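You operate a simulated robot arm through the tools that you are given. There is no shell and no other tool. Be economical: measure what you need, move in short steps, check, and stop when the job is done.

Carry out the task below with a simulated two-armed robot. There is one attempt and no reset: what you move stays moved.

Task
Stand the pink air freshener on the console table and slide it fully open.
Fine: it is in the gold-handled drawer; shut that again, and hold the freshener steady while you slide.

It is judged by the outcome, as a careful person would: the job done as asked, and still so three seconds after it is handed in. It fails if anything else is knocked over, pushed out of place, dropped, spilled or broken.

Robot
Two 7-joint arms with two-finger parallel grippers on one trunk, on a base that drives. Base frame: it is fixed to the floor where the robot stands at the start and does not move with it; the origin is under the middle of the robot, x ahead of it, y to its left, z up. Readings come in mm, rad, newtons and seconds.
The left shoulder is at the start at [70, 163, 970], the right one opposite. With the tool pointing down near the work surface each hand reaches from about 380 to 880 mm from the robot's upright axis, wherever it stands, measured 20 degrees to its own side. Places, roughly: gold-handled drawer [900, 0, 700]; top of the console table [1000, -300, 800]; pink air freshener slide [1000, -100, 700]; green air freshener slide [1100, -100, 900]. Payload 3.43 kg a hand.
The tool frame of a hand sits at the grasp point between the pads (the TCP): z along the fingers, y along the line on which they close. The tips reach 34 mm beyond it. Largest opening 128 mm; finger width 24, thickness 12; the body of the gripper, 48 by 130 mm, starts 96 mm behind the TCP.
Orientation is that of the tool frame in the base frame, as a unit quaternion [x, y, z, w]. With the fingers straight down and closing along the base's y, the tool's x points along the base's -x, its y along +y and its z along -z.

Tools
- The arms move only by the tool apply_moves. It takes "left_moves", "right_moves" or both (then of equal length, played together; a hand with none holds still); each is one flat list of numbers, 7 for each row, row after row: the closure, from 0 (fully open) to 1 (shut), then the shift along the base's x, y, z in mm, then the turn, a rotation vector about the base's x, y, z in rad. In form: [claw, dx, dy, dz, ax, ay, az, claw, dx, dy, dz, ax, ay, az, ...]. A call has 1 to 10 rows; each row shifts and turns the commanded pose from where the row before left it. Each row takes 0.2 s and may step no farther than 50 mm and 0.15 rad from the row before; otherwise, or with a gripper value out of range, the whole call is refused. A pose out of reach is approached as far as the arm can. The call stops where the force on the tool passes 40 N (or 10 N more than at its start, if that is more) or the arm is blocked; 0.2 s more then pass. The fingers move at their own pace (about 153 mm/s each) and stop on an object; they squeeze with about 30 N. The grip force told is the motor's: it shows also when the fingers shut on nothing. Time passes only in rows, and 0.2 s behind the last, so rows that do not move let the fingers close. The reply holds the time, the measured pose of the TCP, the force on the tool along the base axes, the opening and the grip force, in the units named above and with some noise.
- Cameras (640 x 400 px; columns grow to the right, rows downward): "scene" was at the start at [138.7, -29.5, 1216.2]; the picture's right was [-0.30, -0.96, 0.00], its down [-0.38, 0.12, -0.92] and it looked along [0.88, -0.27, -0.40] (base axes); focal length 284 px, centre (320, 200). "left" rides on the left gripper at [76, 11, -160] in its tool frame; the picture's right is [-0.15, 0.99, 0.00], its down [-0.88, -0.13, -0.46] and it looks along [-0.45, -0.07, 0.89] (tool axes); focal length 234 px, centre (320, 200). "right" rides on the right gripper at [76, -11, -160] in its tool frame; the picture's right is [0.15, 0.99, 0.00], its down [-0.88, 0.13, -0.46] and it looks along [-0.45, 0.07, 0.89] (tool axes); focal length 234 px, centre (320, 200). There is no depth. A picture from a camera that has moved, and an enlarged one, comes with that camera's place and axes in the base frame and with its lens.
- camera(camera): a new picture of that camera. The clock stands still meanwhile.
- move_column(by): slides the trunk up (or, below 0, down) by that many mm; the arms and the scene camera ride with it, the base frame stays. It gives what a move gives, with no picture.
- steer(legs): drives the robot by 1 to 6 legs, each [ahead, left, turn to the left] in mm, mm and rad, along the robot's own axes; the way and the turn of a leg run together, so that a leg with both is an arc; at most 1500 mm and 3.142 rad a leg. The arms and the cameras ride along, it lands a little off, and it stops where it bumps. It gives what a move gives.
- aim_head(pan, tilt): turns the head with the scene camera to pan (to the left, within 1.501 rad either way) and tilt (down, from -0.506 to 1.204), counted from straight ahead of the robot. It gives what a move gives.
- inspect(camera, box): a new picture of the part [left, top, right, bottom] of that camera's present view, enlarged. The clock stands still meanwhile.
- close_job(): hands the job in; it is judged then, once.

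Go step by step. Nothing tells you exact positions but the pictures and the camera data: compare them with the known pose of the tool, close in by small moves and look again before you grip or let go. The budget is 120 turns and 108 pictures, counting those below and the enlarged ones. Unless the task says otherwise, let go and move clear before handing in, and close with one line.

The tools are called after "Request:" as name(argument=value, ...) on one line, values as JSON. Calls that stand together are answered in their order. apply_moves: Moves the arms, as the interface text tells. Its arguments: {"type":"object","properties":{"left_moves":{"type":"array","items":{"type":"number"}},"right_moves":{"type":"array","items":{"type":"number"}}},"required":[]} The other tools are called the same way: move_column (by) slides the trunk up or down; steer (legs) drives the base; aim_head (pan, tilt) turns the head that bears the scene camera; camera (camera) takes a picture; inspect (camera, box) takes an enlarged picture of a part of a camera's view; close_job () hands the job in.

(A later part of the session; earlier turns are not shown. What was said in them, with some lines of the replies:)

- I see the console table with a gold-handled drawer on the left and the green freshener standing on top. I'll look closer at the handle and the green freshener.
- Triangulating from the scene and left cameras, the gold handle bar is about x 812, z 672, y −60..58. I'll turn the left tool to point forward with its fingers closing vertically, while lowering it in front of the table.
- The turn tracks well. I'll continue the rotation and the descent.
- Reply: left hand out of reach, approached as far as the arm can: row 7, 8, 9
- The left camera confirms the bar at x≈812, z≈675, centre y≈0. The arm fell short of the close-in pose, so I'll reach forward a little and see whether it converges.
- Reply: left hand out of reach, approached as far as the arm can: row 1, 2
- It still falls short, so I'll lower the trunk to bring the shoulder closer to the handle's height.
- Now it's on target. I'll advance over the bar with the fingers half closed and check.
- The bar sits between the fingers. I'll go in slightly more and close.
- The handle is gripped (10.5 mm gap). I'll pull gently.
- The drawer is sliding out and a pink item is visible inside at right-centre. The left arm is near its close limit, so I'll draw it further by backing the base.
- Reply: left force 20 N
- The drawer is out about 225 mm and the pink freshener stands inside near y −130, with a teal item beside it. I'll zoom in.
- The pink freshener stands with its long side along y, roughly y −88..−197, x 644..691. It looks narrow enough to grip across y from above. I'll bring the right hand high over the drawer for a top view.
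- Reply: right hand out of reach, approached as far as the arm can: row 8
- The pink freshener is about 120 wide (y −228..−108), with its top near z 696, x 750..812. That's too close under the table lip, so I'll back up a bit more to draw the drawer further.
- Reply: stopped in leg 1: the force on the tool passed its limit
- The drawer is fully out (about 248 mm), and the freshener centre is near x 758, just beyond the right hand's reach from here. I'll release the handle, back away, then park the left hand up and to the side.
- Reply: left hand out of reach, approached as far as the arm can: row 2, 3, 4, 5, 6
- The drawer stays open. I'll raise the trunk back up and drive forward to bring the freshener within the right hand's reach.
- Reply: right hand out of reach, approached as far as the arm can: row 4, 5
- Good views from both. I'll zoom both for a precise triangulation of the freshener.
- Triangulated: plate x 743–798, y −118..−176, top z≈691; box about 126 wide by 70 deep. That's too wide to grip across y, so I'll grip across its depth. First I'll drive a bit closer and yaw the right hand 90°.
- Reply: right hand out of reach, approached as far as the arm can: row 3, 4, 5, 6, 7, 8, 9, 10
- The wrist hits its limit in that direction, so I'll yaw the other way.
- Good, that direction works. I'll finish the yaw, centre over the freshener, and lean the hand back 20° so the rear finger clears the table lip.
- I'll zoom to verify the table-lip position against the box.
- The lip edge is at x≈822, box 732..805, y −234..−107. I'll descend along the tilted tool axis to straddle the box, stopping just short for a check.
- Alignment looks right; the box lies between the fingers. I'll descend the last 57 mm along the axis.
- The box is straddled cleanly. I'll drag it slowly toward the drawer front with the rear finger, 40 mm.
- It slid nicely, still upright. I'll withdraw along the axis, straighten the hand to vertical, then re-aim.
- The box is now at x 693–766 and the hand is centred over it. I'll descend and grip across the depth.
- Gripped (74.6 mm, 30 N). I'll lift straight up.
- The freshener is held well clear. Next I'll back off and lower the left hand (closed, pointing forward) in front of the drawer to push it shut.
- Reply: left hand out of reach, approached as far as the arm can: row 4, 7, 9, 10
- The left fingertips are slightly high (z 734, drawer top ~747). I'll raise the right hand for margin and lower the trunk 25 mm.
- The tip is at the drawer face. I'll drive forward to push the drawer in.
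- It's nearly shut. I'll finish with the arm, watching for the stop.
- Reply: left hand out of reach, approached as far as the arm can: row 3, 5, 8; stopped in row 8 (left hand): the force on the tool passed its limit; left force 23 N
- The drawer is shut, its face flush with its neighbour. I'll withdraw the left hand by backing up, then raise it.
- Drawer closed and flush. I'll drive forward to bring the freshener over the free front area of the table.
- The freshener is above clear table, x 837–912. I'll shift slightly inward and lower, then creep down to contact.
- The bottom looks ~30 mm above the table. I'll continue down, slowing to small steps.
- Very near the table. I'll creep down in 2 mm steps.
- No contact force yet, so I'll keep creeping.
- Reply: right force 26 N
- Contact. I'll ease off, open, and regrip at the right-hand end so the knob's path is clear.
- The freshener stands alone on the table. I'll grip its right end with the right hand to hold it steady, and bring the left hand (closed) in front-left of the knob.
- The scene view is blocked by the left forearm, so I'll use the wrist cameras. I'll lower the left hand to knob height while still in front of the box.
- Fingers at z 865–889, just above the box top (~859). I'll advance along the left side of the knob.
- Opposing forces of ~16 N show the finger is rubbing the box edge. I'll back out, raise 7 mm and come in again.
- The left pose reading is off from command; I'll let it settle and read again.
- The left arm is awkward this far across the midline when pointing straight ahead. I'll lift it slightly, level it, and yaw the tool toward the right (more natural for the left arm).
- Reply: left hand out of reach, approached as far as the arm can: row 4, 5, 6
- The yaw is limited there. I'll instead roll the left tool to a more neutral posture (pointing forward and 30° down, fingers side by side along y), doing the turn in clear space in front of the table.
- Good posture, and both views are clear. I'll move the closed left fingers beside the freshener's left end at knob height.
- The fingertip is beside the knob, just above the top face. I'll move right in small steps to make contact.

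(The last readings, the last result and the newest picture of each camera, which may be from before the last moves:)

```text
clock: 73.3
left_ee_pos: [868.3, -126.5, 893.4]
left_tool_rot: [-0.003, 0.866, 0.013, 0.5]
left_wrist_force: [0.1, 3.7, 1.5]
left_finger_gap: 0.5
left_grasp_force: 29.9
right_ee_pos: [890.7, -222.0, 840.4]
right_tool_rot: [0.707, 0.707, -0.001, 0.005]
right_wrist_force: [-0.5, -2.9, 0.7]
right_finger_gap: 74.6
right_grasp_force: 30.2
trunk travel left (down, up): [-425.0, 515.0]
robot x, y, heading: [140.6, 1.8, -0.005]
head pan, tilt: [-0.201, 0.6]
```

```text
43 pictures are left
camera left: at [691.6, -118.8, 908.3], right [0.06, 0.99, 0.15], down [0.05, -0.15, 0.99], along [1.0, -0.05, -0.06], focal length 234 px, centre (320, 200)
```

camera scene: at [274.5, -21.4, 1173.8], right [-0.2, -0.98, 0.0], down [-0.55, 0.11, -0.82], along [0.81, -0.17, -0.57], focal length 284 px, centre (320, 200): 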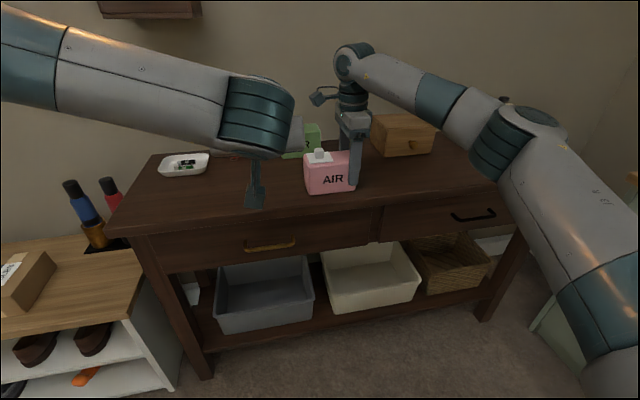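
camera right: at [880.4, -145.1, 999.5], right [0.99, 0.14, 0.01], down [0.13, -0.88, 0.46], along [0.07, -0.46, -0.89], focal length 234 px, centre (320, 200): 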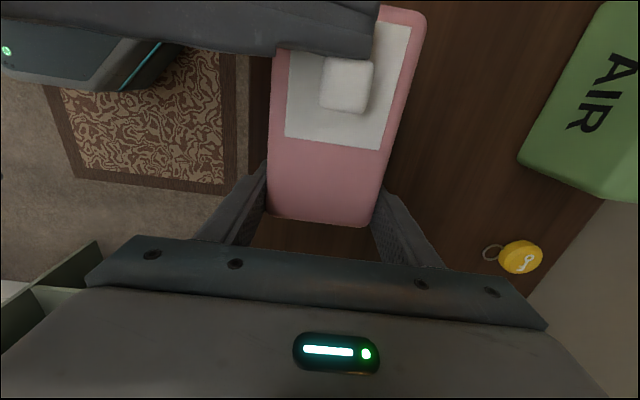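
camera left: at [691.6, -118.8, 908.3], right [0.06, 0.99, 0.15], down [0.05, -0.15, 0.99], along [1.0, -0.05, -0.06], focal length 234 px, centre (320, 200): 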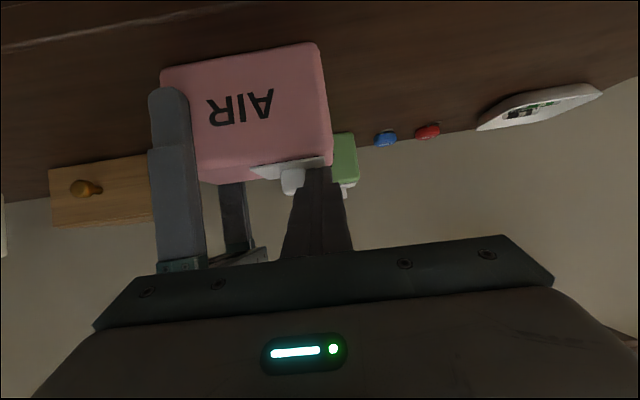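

In contact with the knob exactly as computed (3.7 N). Now I'll push to the right in small steps.

Request:
apply_moves(left_moves=[1, 0, -4, 0, 0, 0, 0, 1, 0, -5, 0, 0, 0, 0, 1, 0, -5, 0, 0, 0, 0, 1, 0, -5, 0, 0, 0, 0])

Request:
camera(camera="right")

```text
clock: 74.3
left_ee_pos: [867.9, -145.3, 894.1]
left_tool_rot: [-0.002, 0.866, 0.012, 0.5]
left_wrist_force: [-0.8, 0.1, 0.7]
left_finger_gap: 0.0
left_grasp_force: 30.0
right_ee_pos: [891.7, -221.2, 839.8]
right_tool_rot: [0.708, 0.706, 0.0, 0.004]
right_wrist_force: [0.3, -0.2, 0.1]
right_finger_gap: 74.6
right_grasp_force: 29.8
trunk travel left (down, up): [-425.0, 515.0]
robot x, y, heading: [136.4, -4.3, -0.002]
head pan, tilt: [-0.201, 0.6]
```

```text
42 pictures are left
camera right: at [880.4, -144.7, 999.5], right [0.99, 0.15, 0.01], down [0.13, -0.88, 0.46], along [0.07, -0.46, -0.89], focal length 234 px, centre (320, 200)
```

right: 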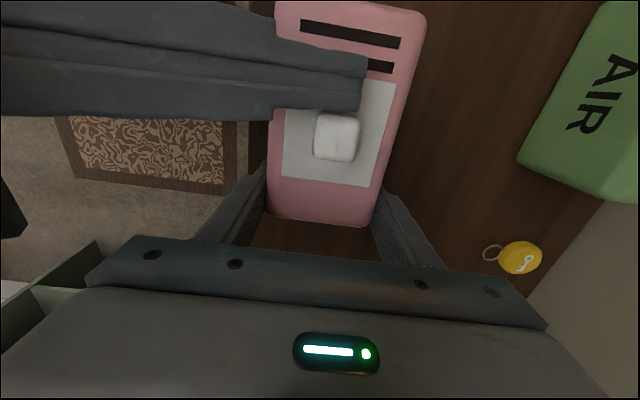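

It slides open, revealing vent slots. I'll continue until the stop.

Request:
apply_moves(left_moves=[1, 0, -5, 0, 0, 0, 0, 1, 0, -5, 0, 0, 0, 0, 1, 0, -5, 0, 0, 0, 0, 1, 0, -5, 0, 0, 0, 0, 1, 0, -4, 0, 0, 0, 0])

Request:
camera(camera="right")

Request:
camera(camera="left")

```text
clock: 75.5
left_ee_pos: [868.6, -169.1, 893.7]
left_tool_rot: [-0.002, 0.867, 0.012, 0.498]
left_wrist_force: [0.3, 0.0, 0.1]
left_finger_gap: 0.3
left_grasp_force: 30.2
right_ee_pos: [891.5, -221.9, 839.2]
right_tool_rot: [0.707, 0.707, 0.001, 0.004]
right_wrist_force: [-0.1, 0.2, 1.1]
right_finger_gap: 74.4
right_grasp_force: 30.2
trunk travel left (down, up): [-425.0, 515.0]
robot x, y, heading: [137.1, -1.4, -0.002]
head pan, tilt: [-0.201, 0.6]
```

```text
41 pictures are left
camera right: at [880.4, -144.7, 999.5], right [0.99, 0.15, 0.01], down [0.13, -0.88, 0.46], along [0.07, -0.46, -0.89], focal length 234 px, centre (320, 200)
```

right: 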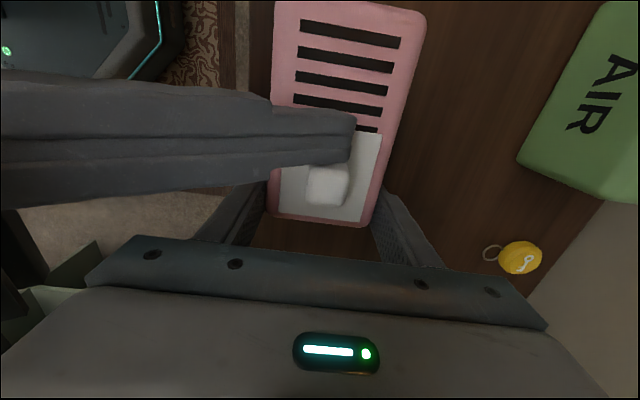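

```text
40 pictures are left
camera left: at [691.8, -161.8, 908.5], right [0.06, 0.99, 0.15], down [0.05, -0.15, 0.99], along [1.0, -0.05, -0.06], focal length 234 px, centre (320, 200)
```

left: 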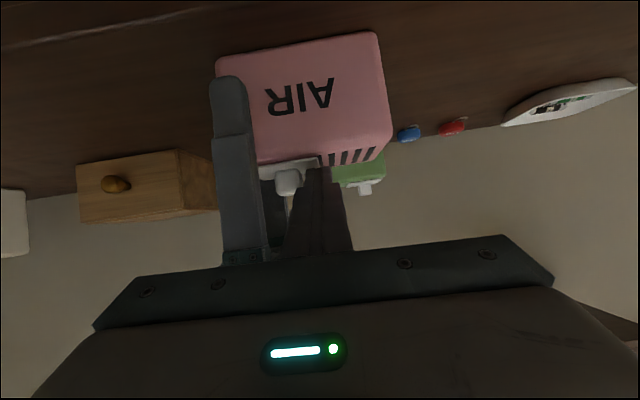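

Almost fully open. I'll push gently up to the end stop.

Request:
apply_moves(left_moves=[1, 0, -3, 0, 0, 0, 0, 1, 0, -2, 0, 0, 0, 0, 1, 0, -2, 0, 0, 0, 0, 1, 0, -2, 0, 0, 0, 0])

Request:
camera(camera="right")

```text
clock: 76.5
left_ee_pos: [868.8, -176.4, 894.3]
left_tool_rot: [-0.004, 0.866, 0.013, 0.5]
left_wrist_force: [-5.2, 13.7, 2.1]
left_finger_gap: 0.0
left_grasp_force: 30.4
right_ee_pos: [893.2, -224.1, 840.5]
right_tool_rot: [0.709, 0.705, -0.001, 0.005]
right_wrist_force: [4.4, -12.5, 0.3]
right_finger_gap: 74.6
right_grasp_force: 30.7
trunk travel left (down, up): [-425.0, 515.0]
robot x, y, heading: [137.5, 3.9, -0.009]
head pan, tilt: [-0.201, 0.6]
```

```text
39 pictures are left
camera right: at [880.8, -146.4, 999.5], right [0.99, 0.14, 0.01], down [0.12, -0.88, 0.46], along [0.07, -0.46, -0.89], focal length 234 px, centre (320, 200)
```

right: 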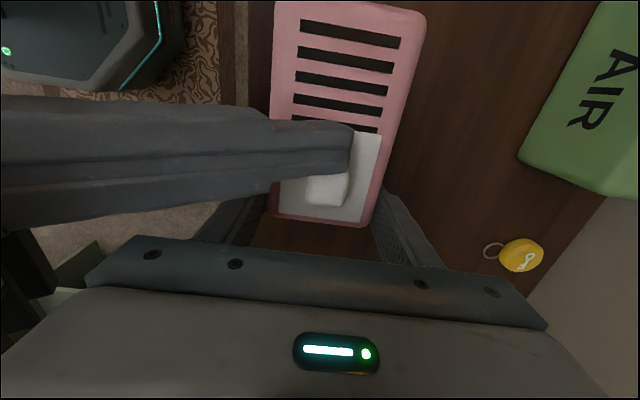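

The force rose to ~14 N with no further plate motion: the end stop. I'll withdraw the left hand and check.

Request:
apply_moves(left_moves=[1, 0, 6, 0, 0, 0, 0, 1, -3, 10, 6, 0, 0, 0, 1, -25, 10, 15, 0, 0, 0, 1, -40, 10, 20, 0, 0, 0, 1, -40, 20, 10, 0, 0, 0, 1, 0, 40, 0, 0, 0, 0, 1, 0, 40, 0, 0, 0, 0, 1, 0, 40, 0, 0, 0, 0])

Request:
camera(camera="right")

Request:
inspect(camera="scene", box=[240, 90, 400, 210])

```text
clock: 78.3
left_ee_pos: [760.1, -2.2, 944.4]
left_tool_rot: [-0.003, 0.866, 0.012, 0.499]
left_wrist_force: [1.2, -0.7, 0.3]
left_finger_gap: 0.0
left_grasp_force: 29.9
right_ee_pos: [892.5, -220.1, 839.6]
right_tool_rot: [0.707, 0.707, 0.0, 0.005]
right_wrist_force: [-0.3, 0.7, -0.6]
right_finger_gap: 74.6
right_grasp_force: 30.2
trunk travel left (down, up): [-425.0, 515.0]
robot x, y, heading: [136.0, -3.9, -0.004]
head pan, tilt: [-0.201, 0.6]
```

```text
38 pictures are left
camera right: at [880.6, -143.3, 999.5], right [0.99, 0.15, 0.01], down [0.13, -0.88, 0.46], along [0.07, -0.46, -0.89], focal length 234 px, centre (320, 200)
```

right: 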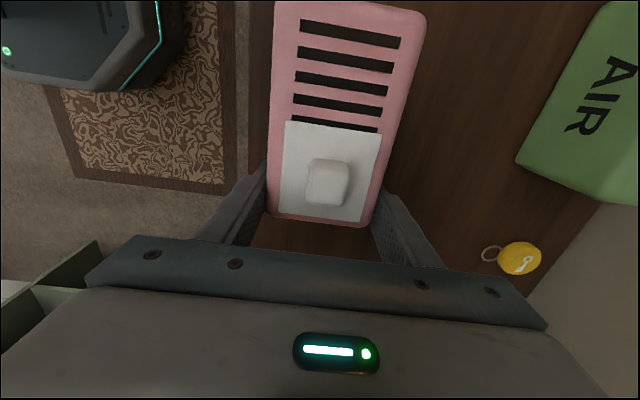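

```text
3.33 times, centred on (320, 150) of scene
camera zoom: at [274.9, -19.7, 1173.8], right [-0.2, -0.98, 0.0], down [-0.55, 0.11, -0.82], along [0.81, -0.17, -0.57], focal length 946 px, centre (320, 367)
```

zoom: 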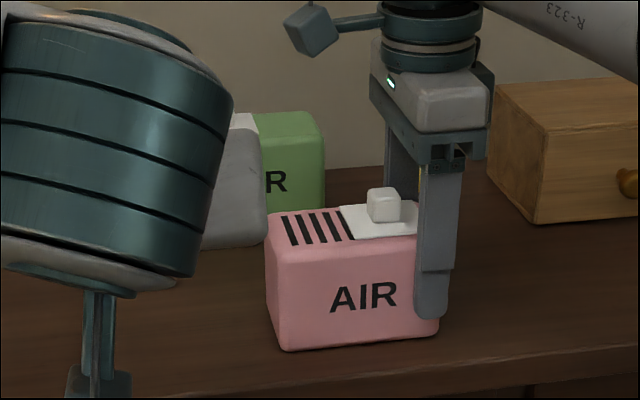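

I'll zoom to check the last slot is fully uncovered.

Request:
inspect(camera="right", box=[255, 90, 415, 240])

```text
2.67 times, centred on (335, 165) of right
camera zoom: at [880.6, -143.3, 999.5], right [0.99, 0.15, 0.01], down [0.13, -0.88, 0.46], along [0.07, -0.46, -0.89], focal length 624 px, centre (280, 293)
```

zoom: 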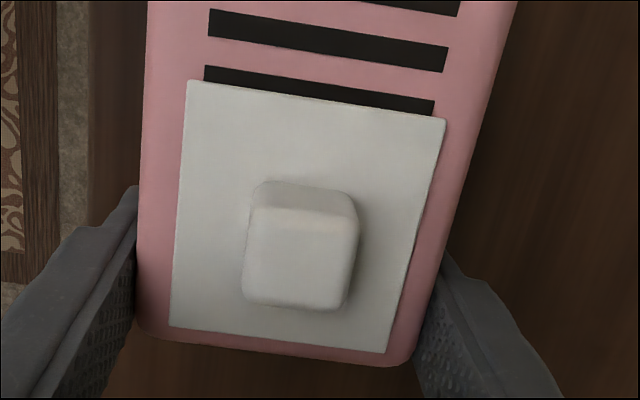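

The last slot is still partly covered, though the plate's end margin looks symmetric with its start. To be sure it's at the stop, I'll push once more, a little firmer.

Request:
apply_moves(left_moves=[1, 0, -40, 0, 0, 0, 0, 1, 0, -40, 0, 0, 0, 0, 1, 0, -40, 0, 0, 0, 0, 1, 40, -20, -10, 0, 0, 0, 1, 40, -10, -20, 0, 0, 0, 1, 25, -9, -15, 0, 0, 0, 1, 3, -8, -8, 0, 0, 0, 1, 0, -4, 0, 0, 0, 0])

Request:
inspect(camera="right", box=[255, 90, 415, 240])

```text
clock: 80.1
left_ee_pos: [868.4, -173.2, 891.3]
left_tool_rot: [-0.002, 0.866, 0.011, 0.5]
left_wrist_force: [1.4, 2.6, 5.5]
left_finger_gap: 0.0
left_grasp_force: 30.3
right_ee_pos: [893.5, -221.7, 838.9]
right_tool_rot: [0.708, 0.707, 0.0, 0.004]
right_wrist_force: [1.1, -2.8, -1.2]
right_finger_gap: 74.7
right_grasp_force: 29.7
trunk travel left (down, up): [-425.0, 515.0]
robot x, y, heading: [136.1, -4.2, -0.007]
head pan, tilt: [-0.201, 0.6]
```

```text
2.67 times, centred on (335, 165) of right
camera zoom: at [880.3, -145.3, 999.4], right [0.99, 0.14, 0.01], down [0.13, -0.88, 0.46], along [0.07, -0.46, -0.89], focal length 624 px, centre (280, 293)
```

zoom: 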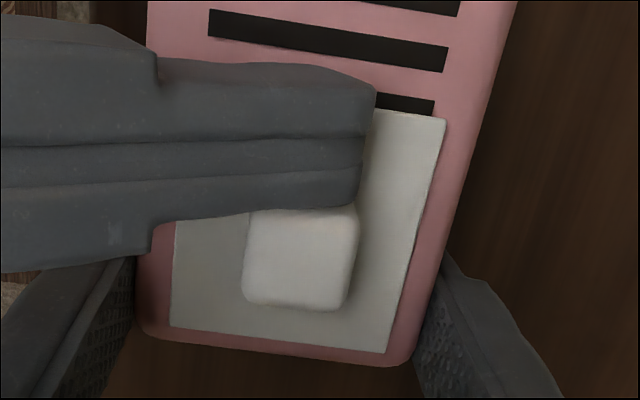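

Touching the knob again. I'll raise 2 mm to avoid dragging on the plate and push on.

Request:
apply_moves(left_moves=[1, 0, 0, 2, 0, 0, 0, 1, 0, -3, 0, 0, 0, 0, 1, 0, -2, 0, 0, 0, 0, 1, 0, -2, 0, 0, 0, 0, 1, 0, -1, 0, 0, 0, 0])

Request:
inspect(camera="right", box=[255, 90, 415, 240])

```text
clock: 81.3
left_ee_pos: [867.8, -178.8, 894.3]
left_tool_rot: [-0.003, 0.866, 0.014, 0.499]
left_wrist_force: [-9.6, 22.7, -0.5]
left_finger_gap: 0.1
left_grasp_force: 30.1
right_ee_pos: [892.8, -222.6, 841.2]
right_tool_rot: [0.709, 0.705, 0.0, 0.005]
right_wrist_force: [8.6, -22.7, -0.6]
right_finger_gap: 74.8
right_grasp_force: 29.9
trunk travel left (down, up): [-425.0, 515.0]
robot x, y, heading: [137.2, -3.5, -0.001]
head pan, tilt: [-0.201, 0.6]
```

```text
2.67 times, centred on (335, 165) of right
camera zoom: at [880.9, -146.5, 999.6], right [0.99, 0.14, 0.01], down [0.12, -0.88, 0.46], along [0.07, -0.46, -0.89], focal length 624 px, centre (280, 293)
```

zoom: 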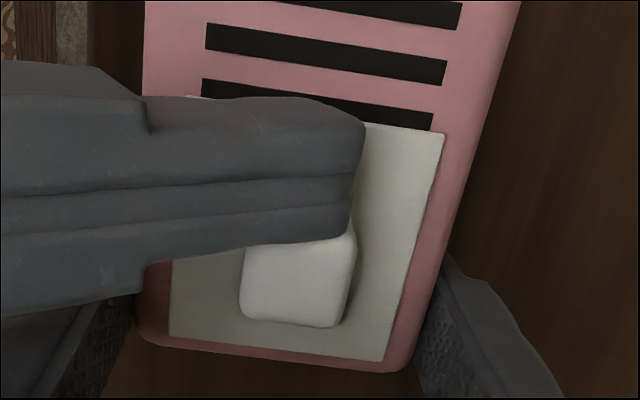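

At 23 N only the whole box creeps in the grip; the plate doesn't move relative to its slots. It's at the end stop, fully open. I'll withdraw the left hand.

Request:
apply_moves(left_moves=[1, 0, 6, 0, 0, 0, 0, 1, -3, 10, 8, 0, 0, 0, 1, -25, 10, 15, 0, 0, 0, 1, -40, 10, 20, 0, 0, 0, 1, -40, 20, 10, 0, 0, 0, 1, 0, 40, 0, 0, 0, 0, 1, 0, 45, 0, 0, 0, 0, 1, 0, 45, 0, 0, 0, 0, 1, 0, 45, 0, 0, 0, 0, 1, 0, 45, 0, 0, 0, 0])

Request:
inspect(camera="right", box=[255, 90, 415, 240])

Request:
inspect(camera="scene", box=[260, 100, 400, 205])

```text
clock: 83.5
left_ee_pos: [761.3, 95.7, 948.6]
left_tool_rot: [-0.003, 0.866, 0.012, 0.5]
left_wrist_force: [0.3, 0.0, 0.7]
left_finger_gap: 0.0
left_grasp_force: 29.8
right_ee_pos: [891.5, -218.3, 839.2]
right_tool_rot: [0.707, 0.707, -0.001, 0.004]
right_wrist_force: [-0.4, 0.9, 1.8]
right_finger_gap: 74.4
right_grasp_force: 29.8
trunk travel left (down, up): [-425.0, 515.0]
robot x, y, heading: [137.7, 0.7, -0.001]
head pan, tilt: [-0.201, 0.6]
```

```text
2.67 times, centred on (335, 165) of right
camera zoom: at [880.3, -142.8, 999.6], right [0.99, 0.15, 0.0], down [0.13, -0.88, 0.46], along [0.07, -0.46, -0.89], focal length 624 px, centre (280, 293)
```

zoom: 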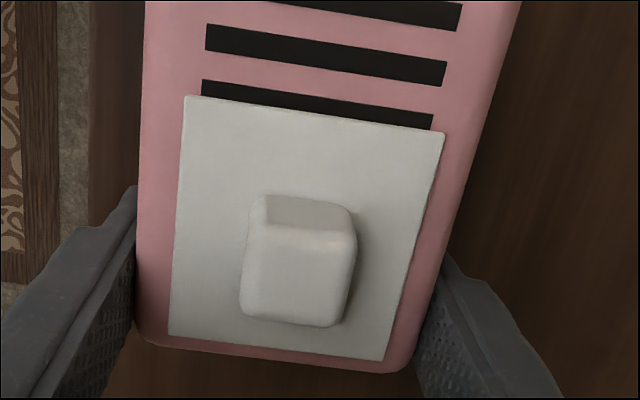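

```text
3.81 times, centred on (330, 152) of scene
camera zoom: at [274.7, -19.4, 1173.8], right [-0.2, -0.98, 0.0], down [-0.55, 0.11, -0.83], along [0.81, -0.17, -0.56], focal length 1081 px, centre (282, 381)
```

zoom: 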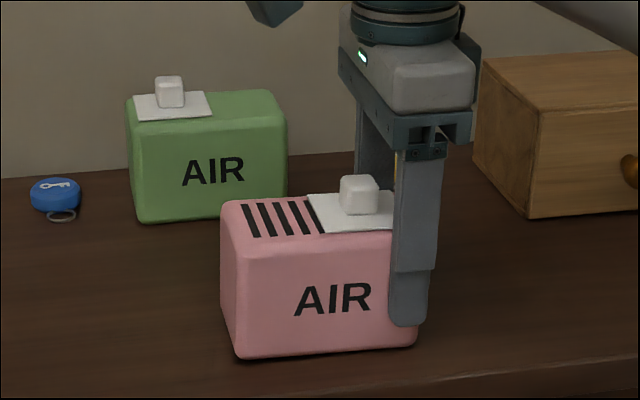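

The slide is fully open. Now I'll release with the right hand and rise straight up.

Request:
apply_moves(right_moves=[0.25, 0, 0, 0, 0, 0, 0, 0.25, 0, 0, 0, 0, 0, 0, 0.25, 0, 0, 20, 0, 0, 0, 0.25, 0, 0, 30, 0, 0, 0, 0.25, 0, 0, 30, 0, 0, 0, 0.25, 0, 0, 30, 0, 0, 0, 0.25, 0, -30, 20, 0, 0, 0])

Request:
steer(legs=[[-150, 0, 0]])

Request:
camera(camera="scene")

Request:
inspect(camera="scene", box=[240, 80, 400, 190])

```text
clock: 85.1
left_ee_pos: [761.3, 93.8, 948.6]
left_tool_rot: [-0.003, 0.866, 0.013, 0.499]
left_wrist_force: [-0.5, -0.7, -0.7]
left_finger_gap: 0.0
left_grasp_force: 30.1
right_ee_pos: [892.7, -252.9, 969.4]
right_tool_rot: [0.708, 0.706, 0.001, 0.004]
right_wrist_force: [-0.7, 0.2, -0.5]
right_finger_gap: 96.1
right_grasp_force: 0.1
trunk travel left (down, up): [-425.0, 515.0]
robot x, y, heading: [138.6, 3.1, -0.004]
head pan, tilt: [-0.201, 0.6]
```

```text
clock: 86.5
left_ee_pos: [614.6, 93.0, 949.4]
left_tool_rot: [-0.001, 0.866, 0.012, 0.5]
left_wrist_force: [-0.5, -0.8, -0.3]
left_finger_gap: 0.0
left_grasp_force: 30.7
right_ee_pos: [744.8, -253.4, 970.3]
right_tool_rot: [0.708, 0.706, 0.001, 0.005]
right_wrist_force: [0.0, 0.4, 0.0]
right_finger_gap: 96.2
right_grasp_force: 0.0
trunk travel left (down, up): [-425.0, 515.0]
robot x, y, heading: [-9.8, -2.3, -0.007]
head pan, tilt: [-0.201, 0.6]
```

```text
31 pictures are left
camera scene: at [127.1, -20.9, 1173.9], right [-0.21, -0.98, 0.0], down [-0.55, 0.12, -0.83], along [0.81, -0.17, -0.56], focal length 284 px, centre (320, 200)
```

scene: 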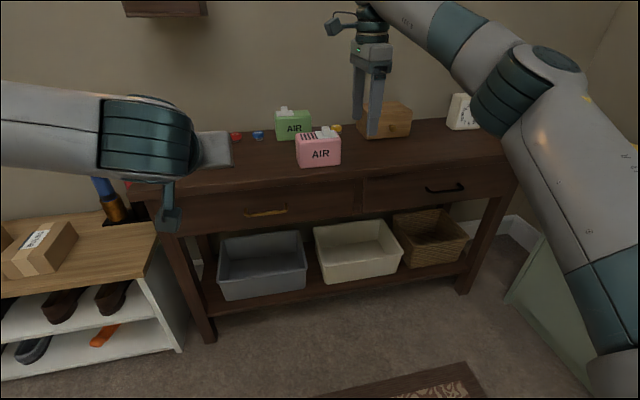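

```text
3.64 times, centred on (320, 135) of scene
camera zoom: at [127.1, -20.9, 1173.9], right [-0.21, -0.98, 0.0], down [-0.55, 0.12, -0.83], along [0.81, -0.17, -0.56], focal length 1032 px, centre (320, 436)
```

zoom: 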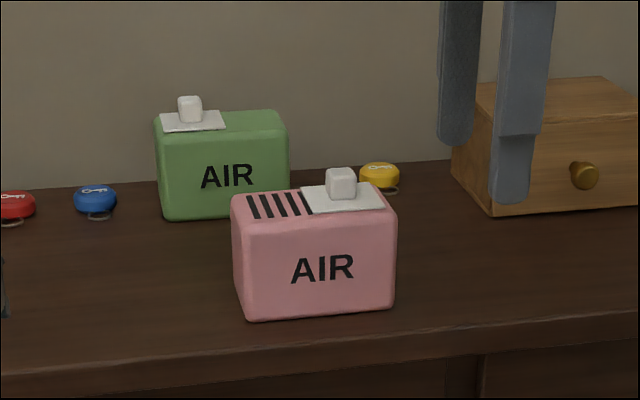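

The freshener stands open on the table and the other items are in place. I'll take one last check of the drawer gap.

Request:
inspect(camera="scene", box=[170, 150, 490, 250])

```text
2.00 times, centred on (330, 200) of scene
camera zoom: at [127.1, -20.9, 1173.9], right [-0.21, -0.98, 0.0], down [-0.55, 0.12, -0.83], along [0.81, -0.17, -0.56], focal length 568 px, centre (300, 200)
```

zoom: 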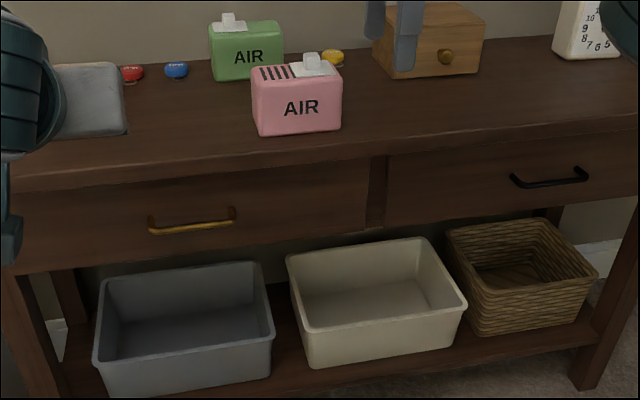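

The drawer is flush, the freshener stands open, and both hands are clear, so I'm handing in.

Request:
close_job()

```text
The job is handed in.
```

The pink air freshener is standing on the console table with its slide pushed to the end stop. At that stop, the last of its five slots is still partly covered. The gold-handled drawer is shut again, and nothing else was disturbed.
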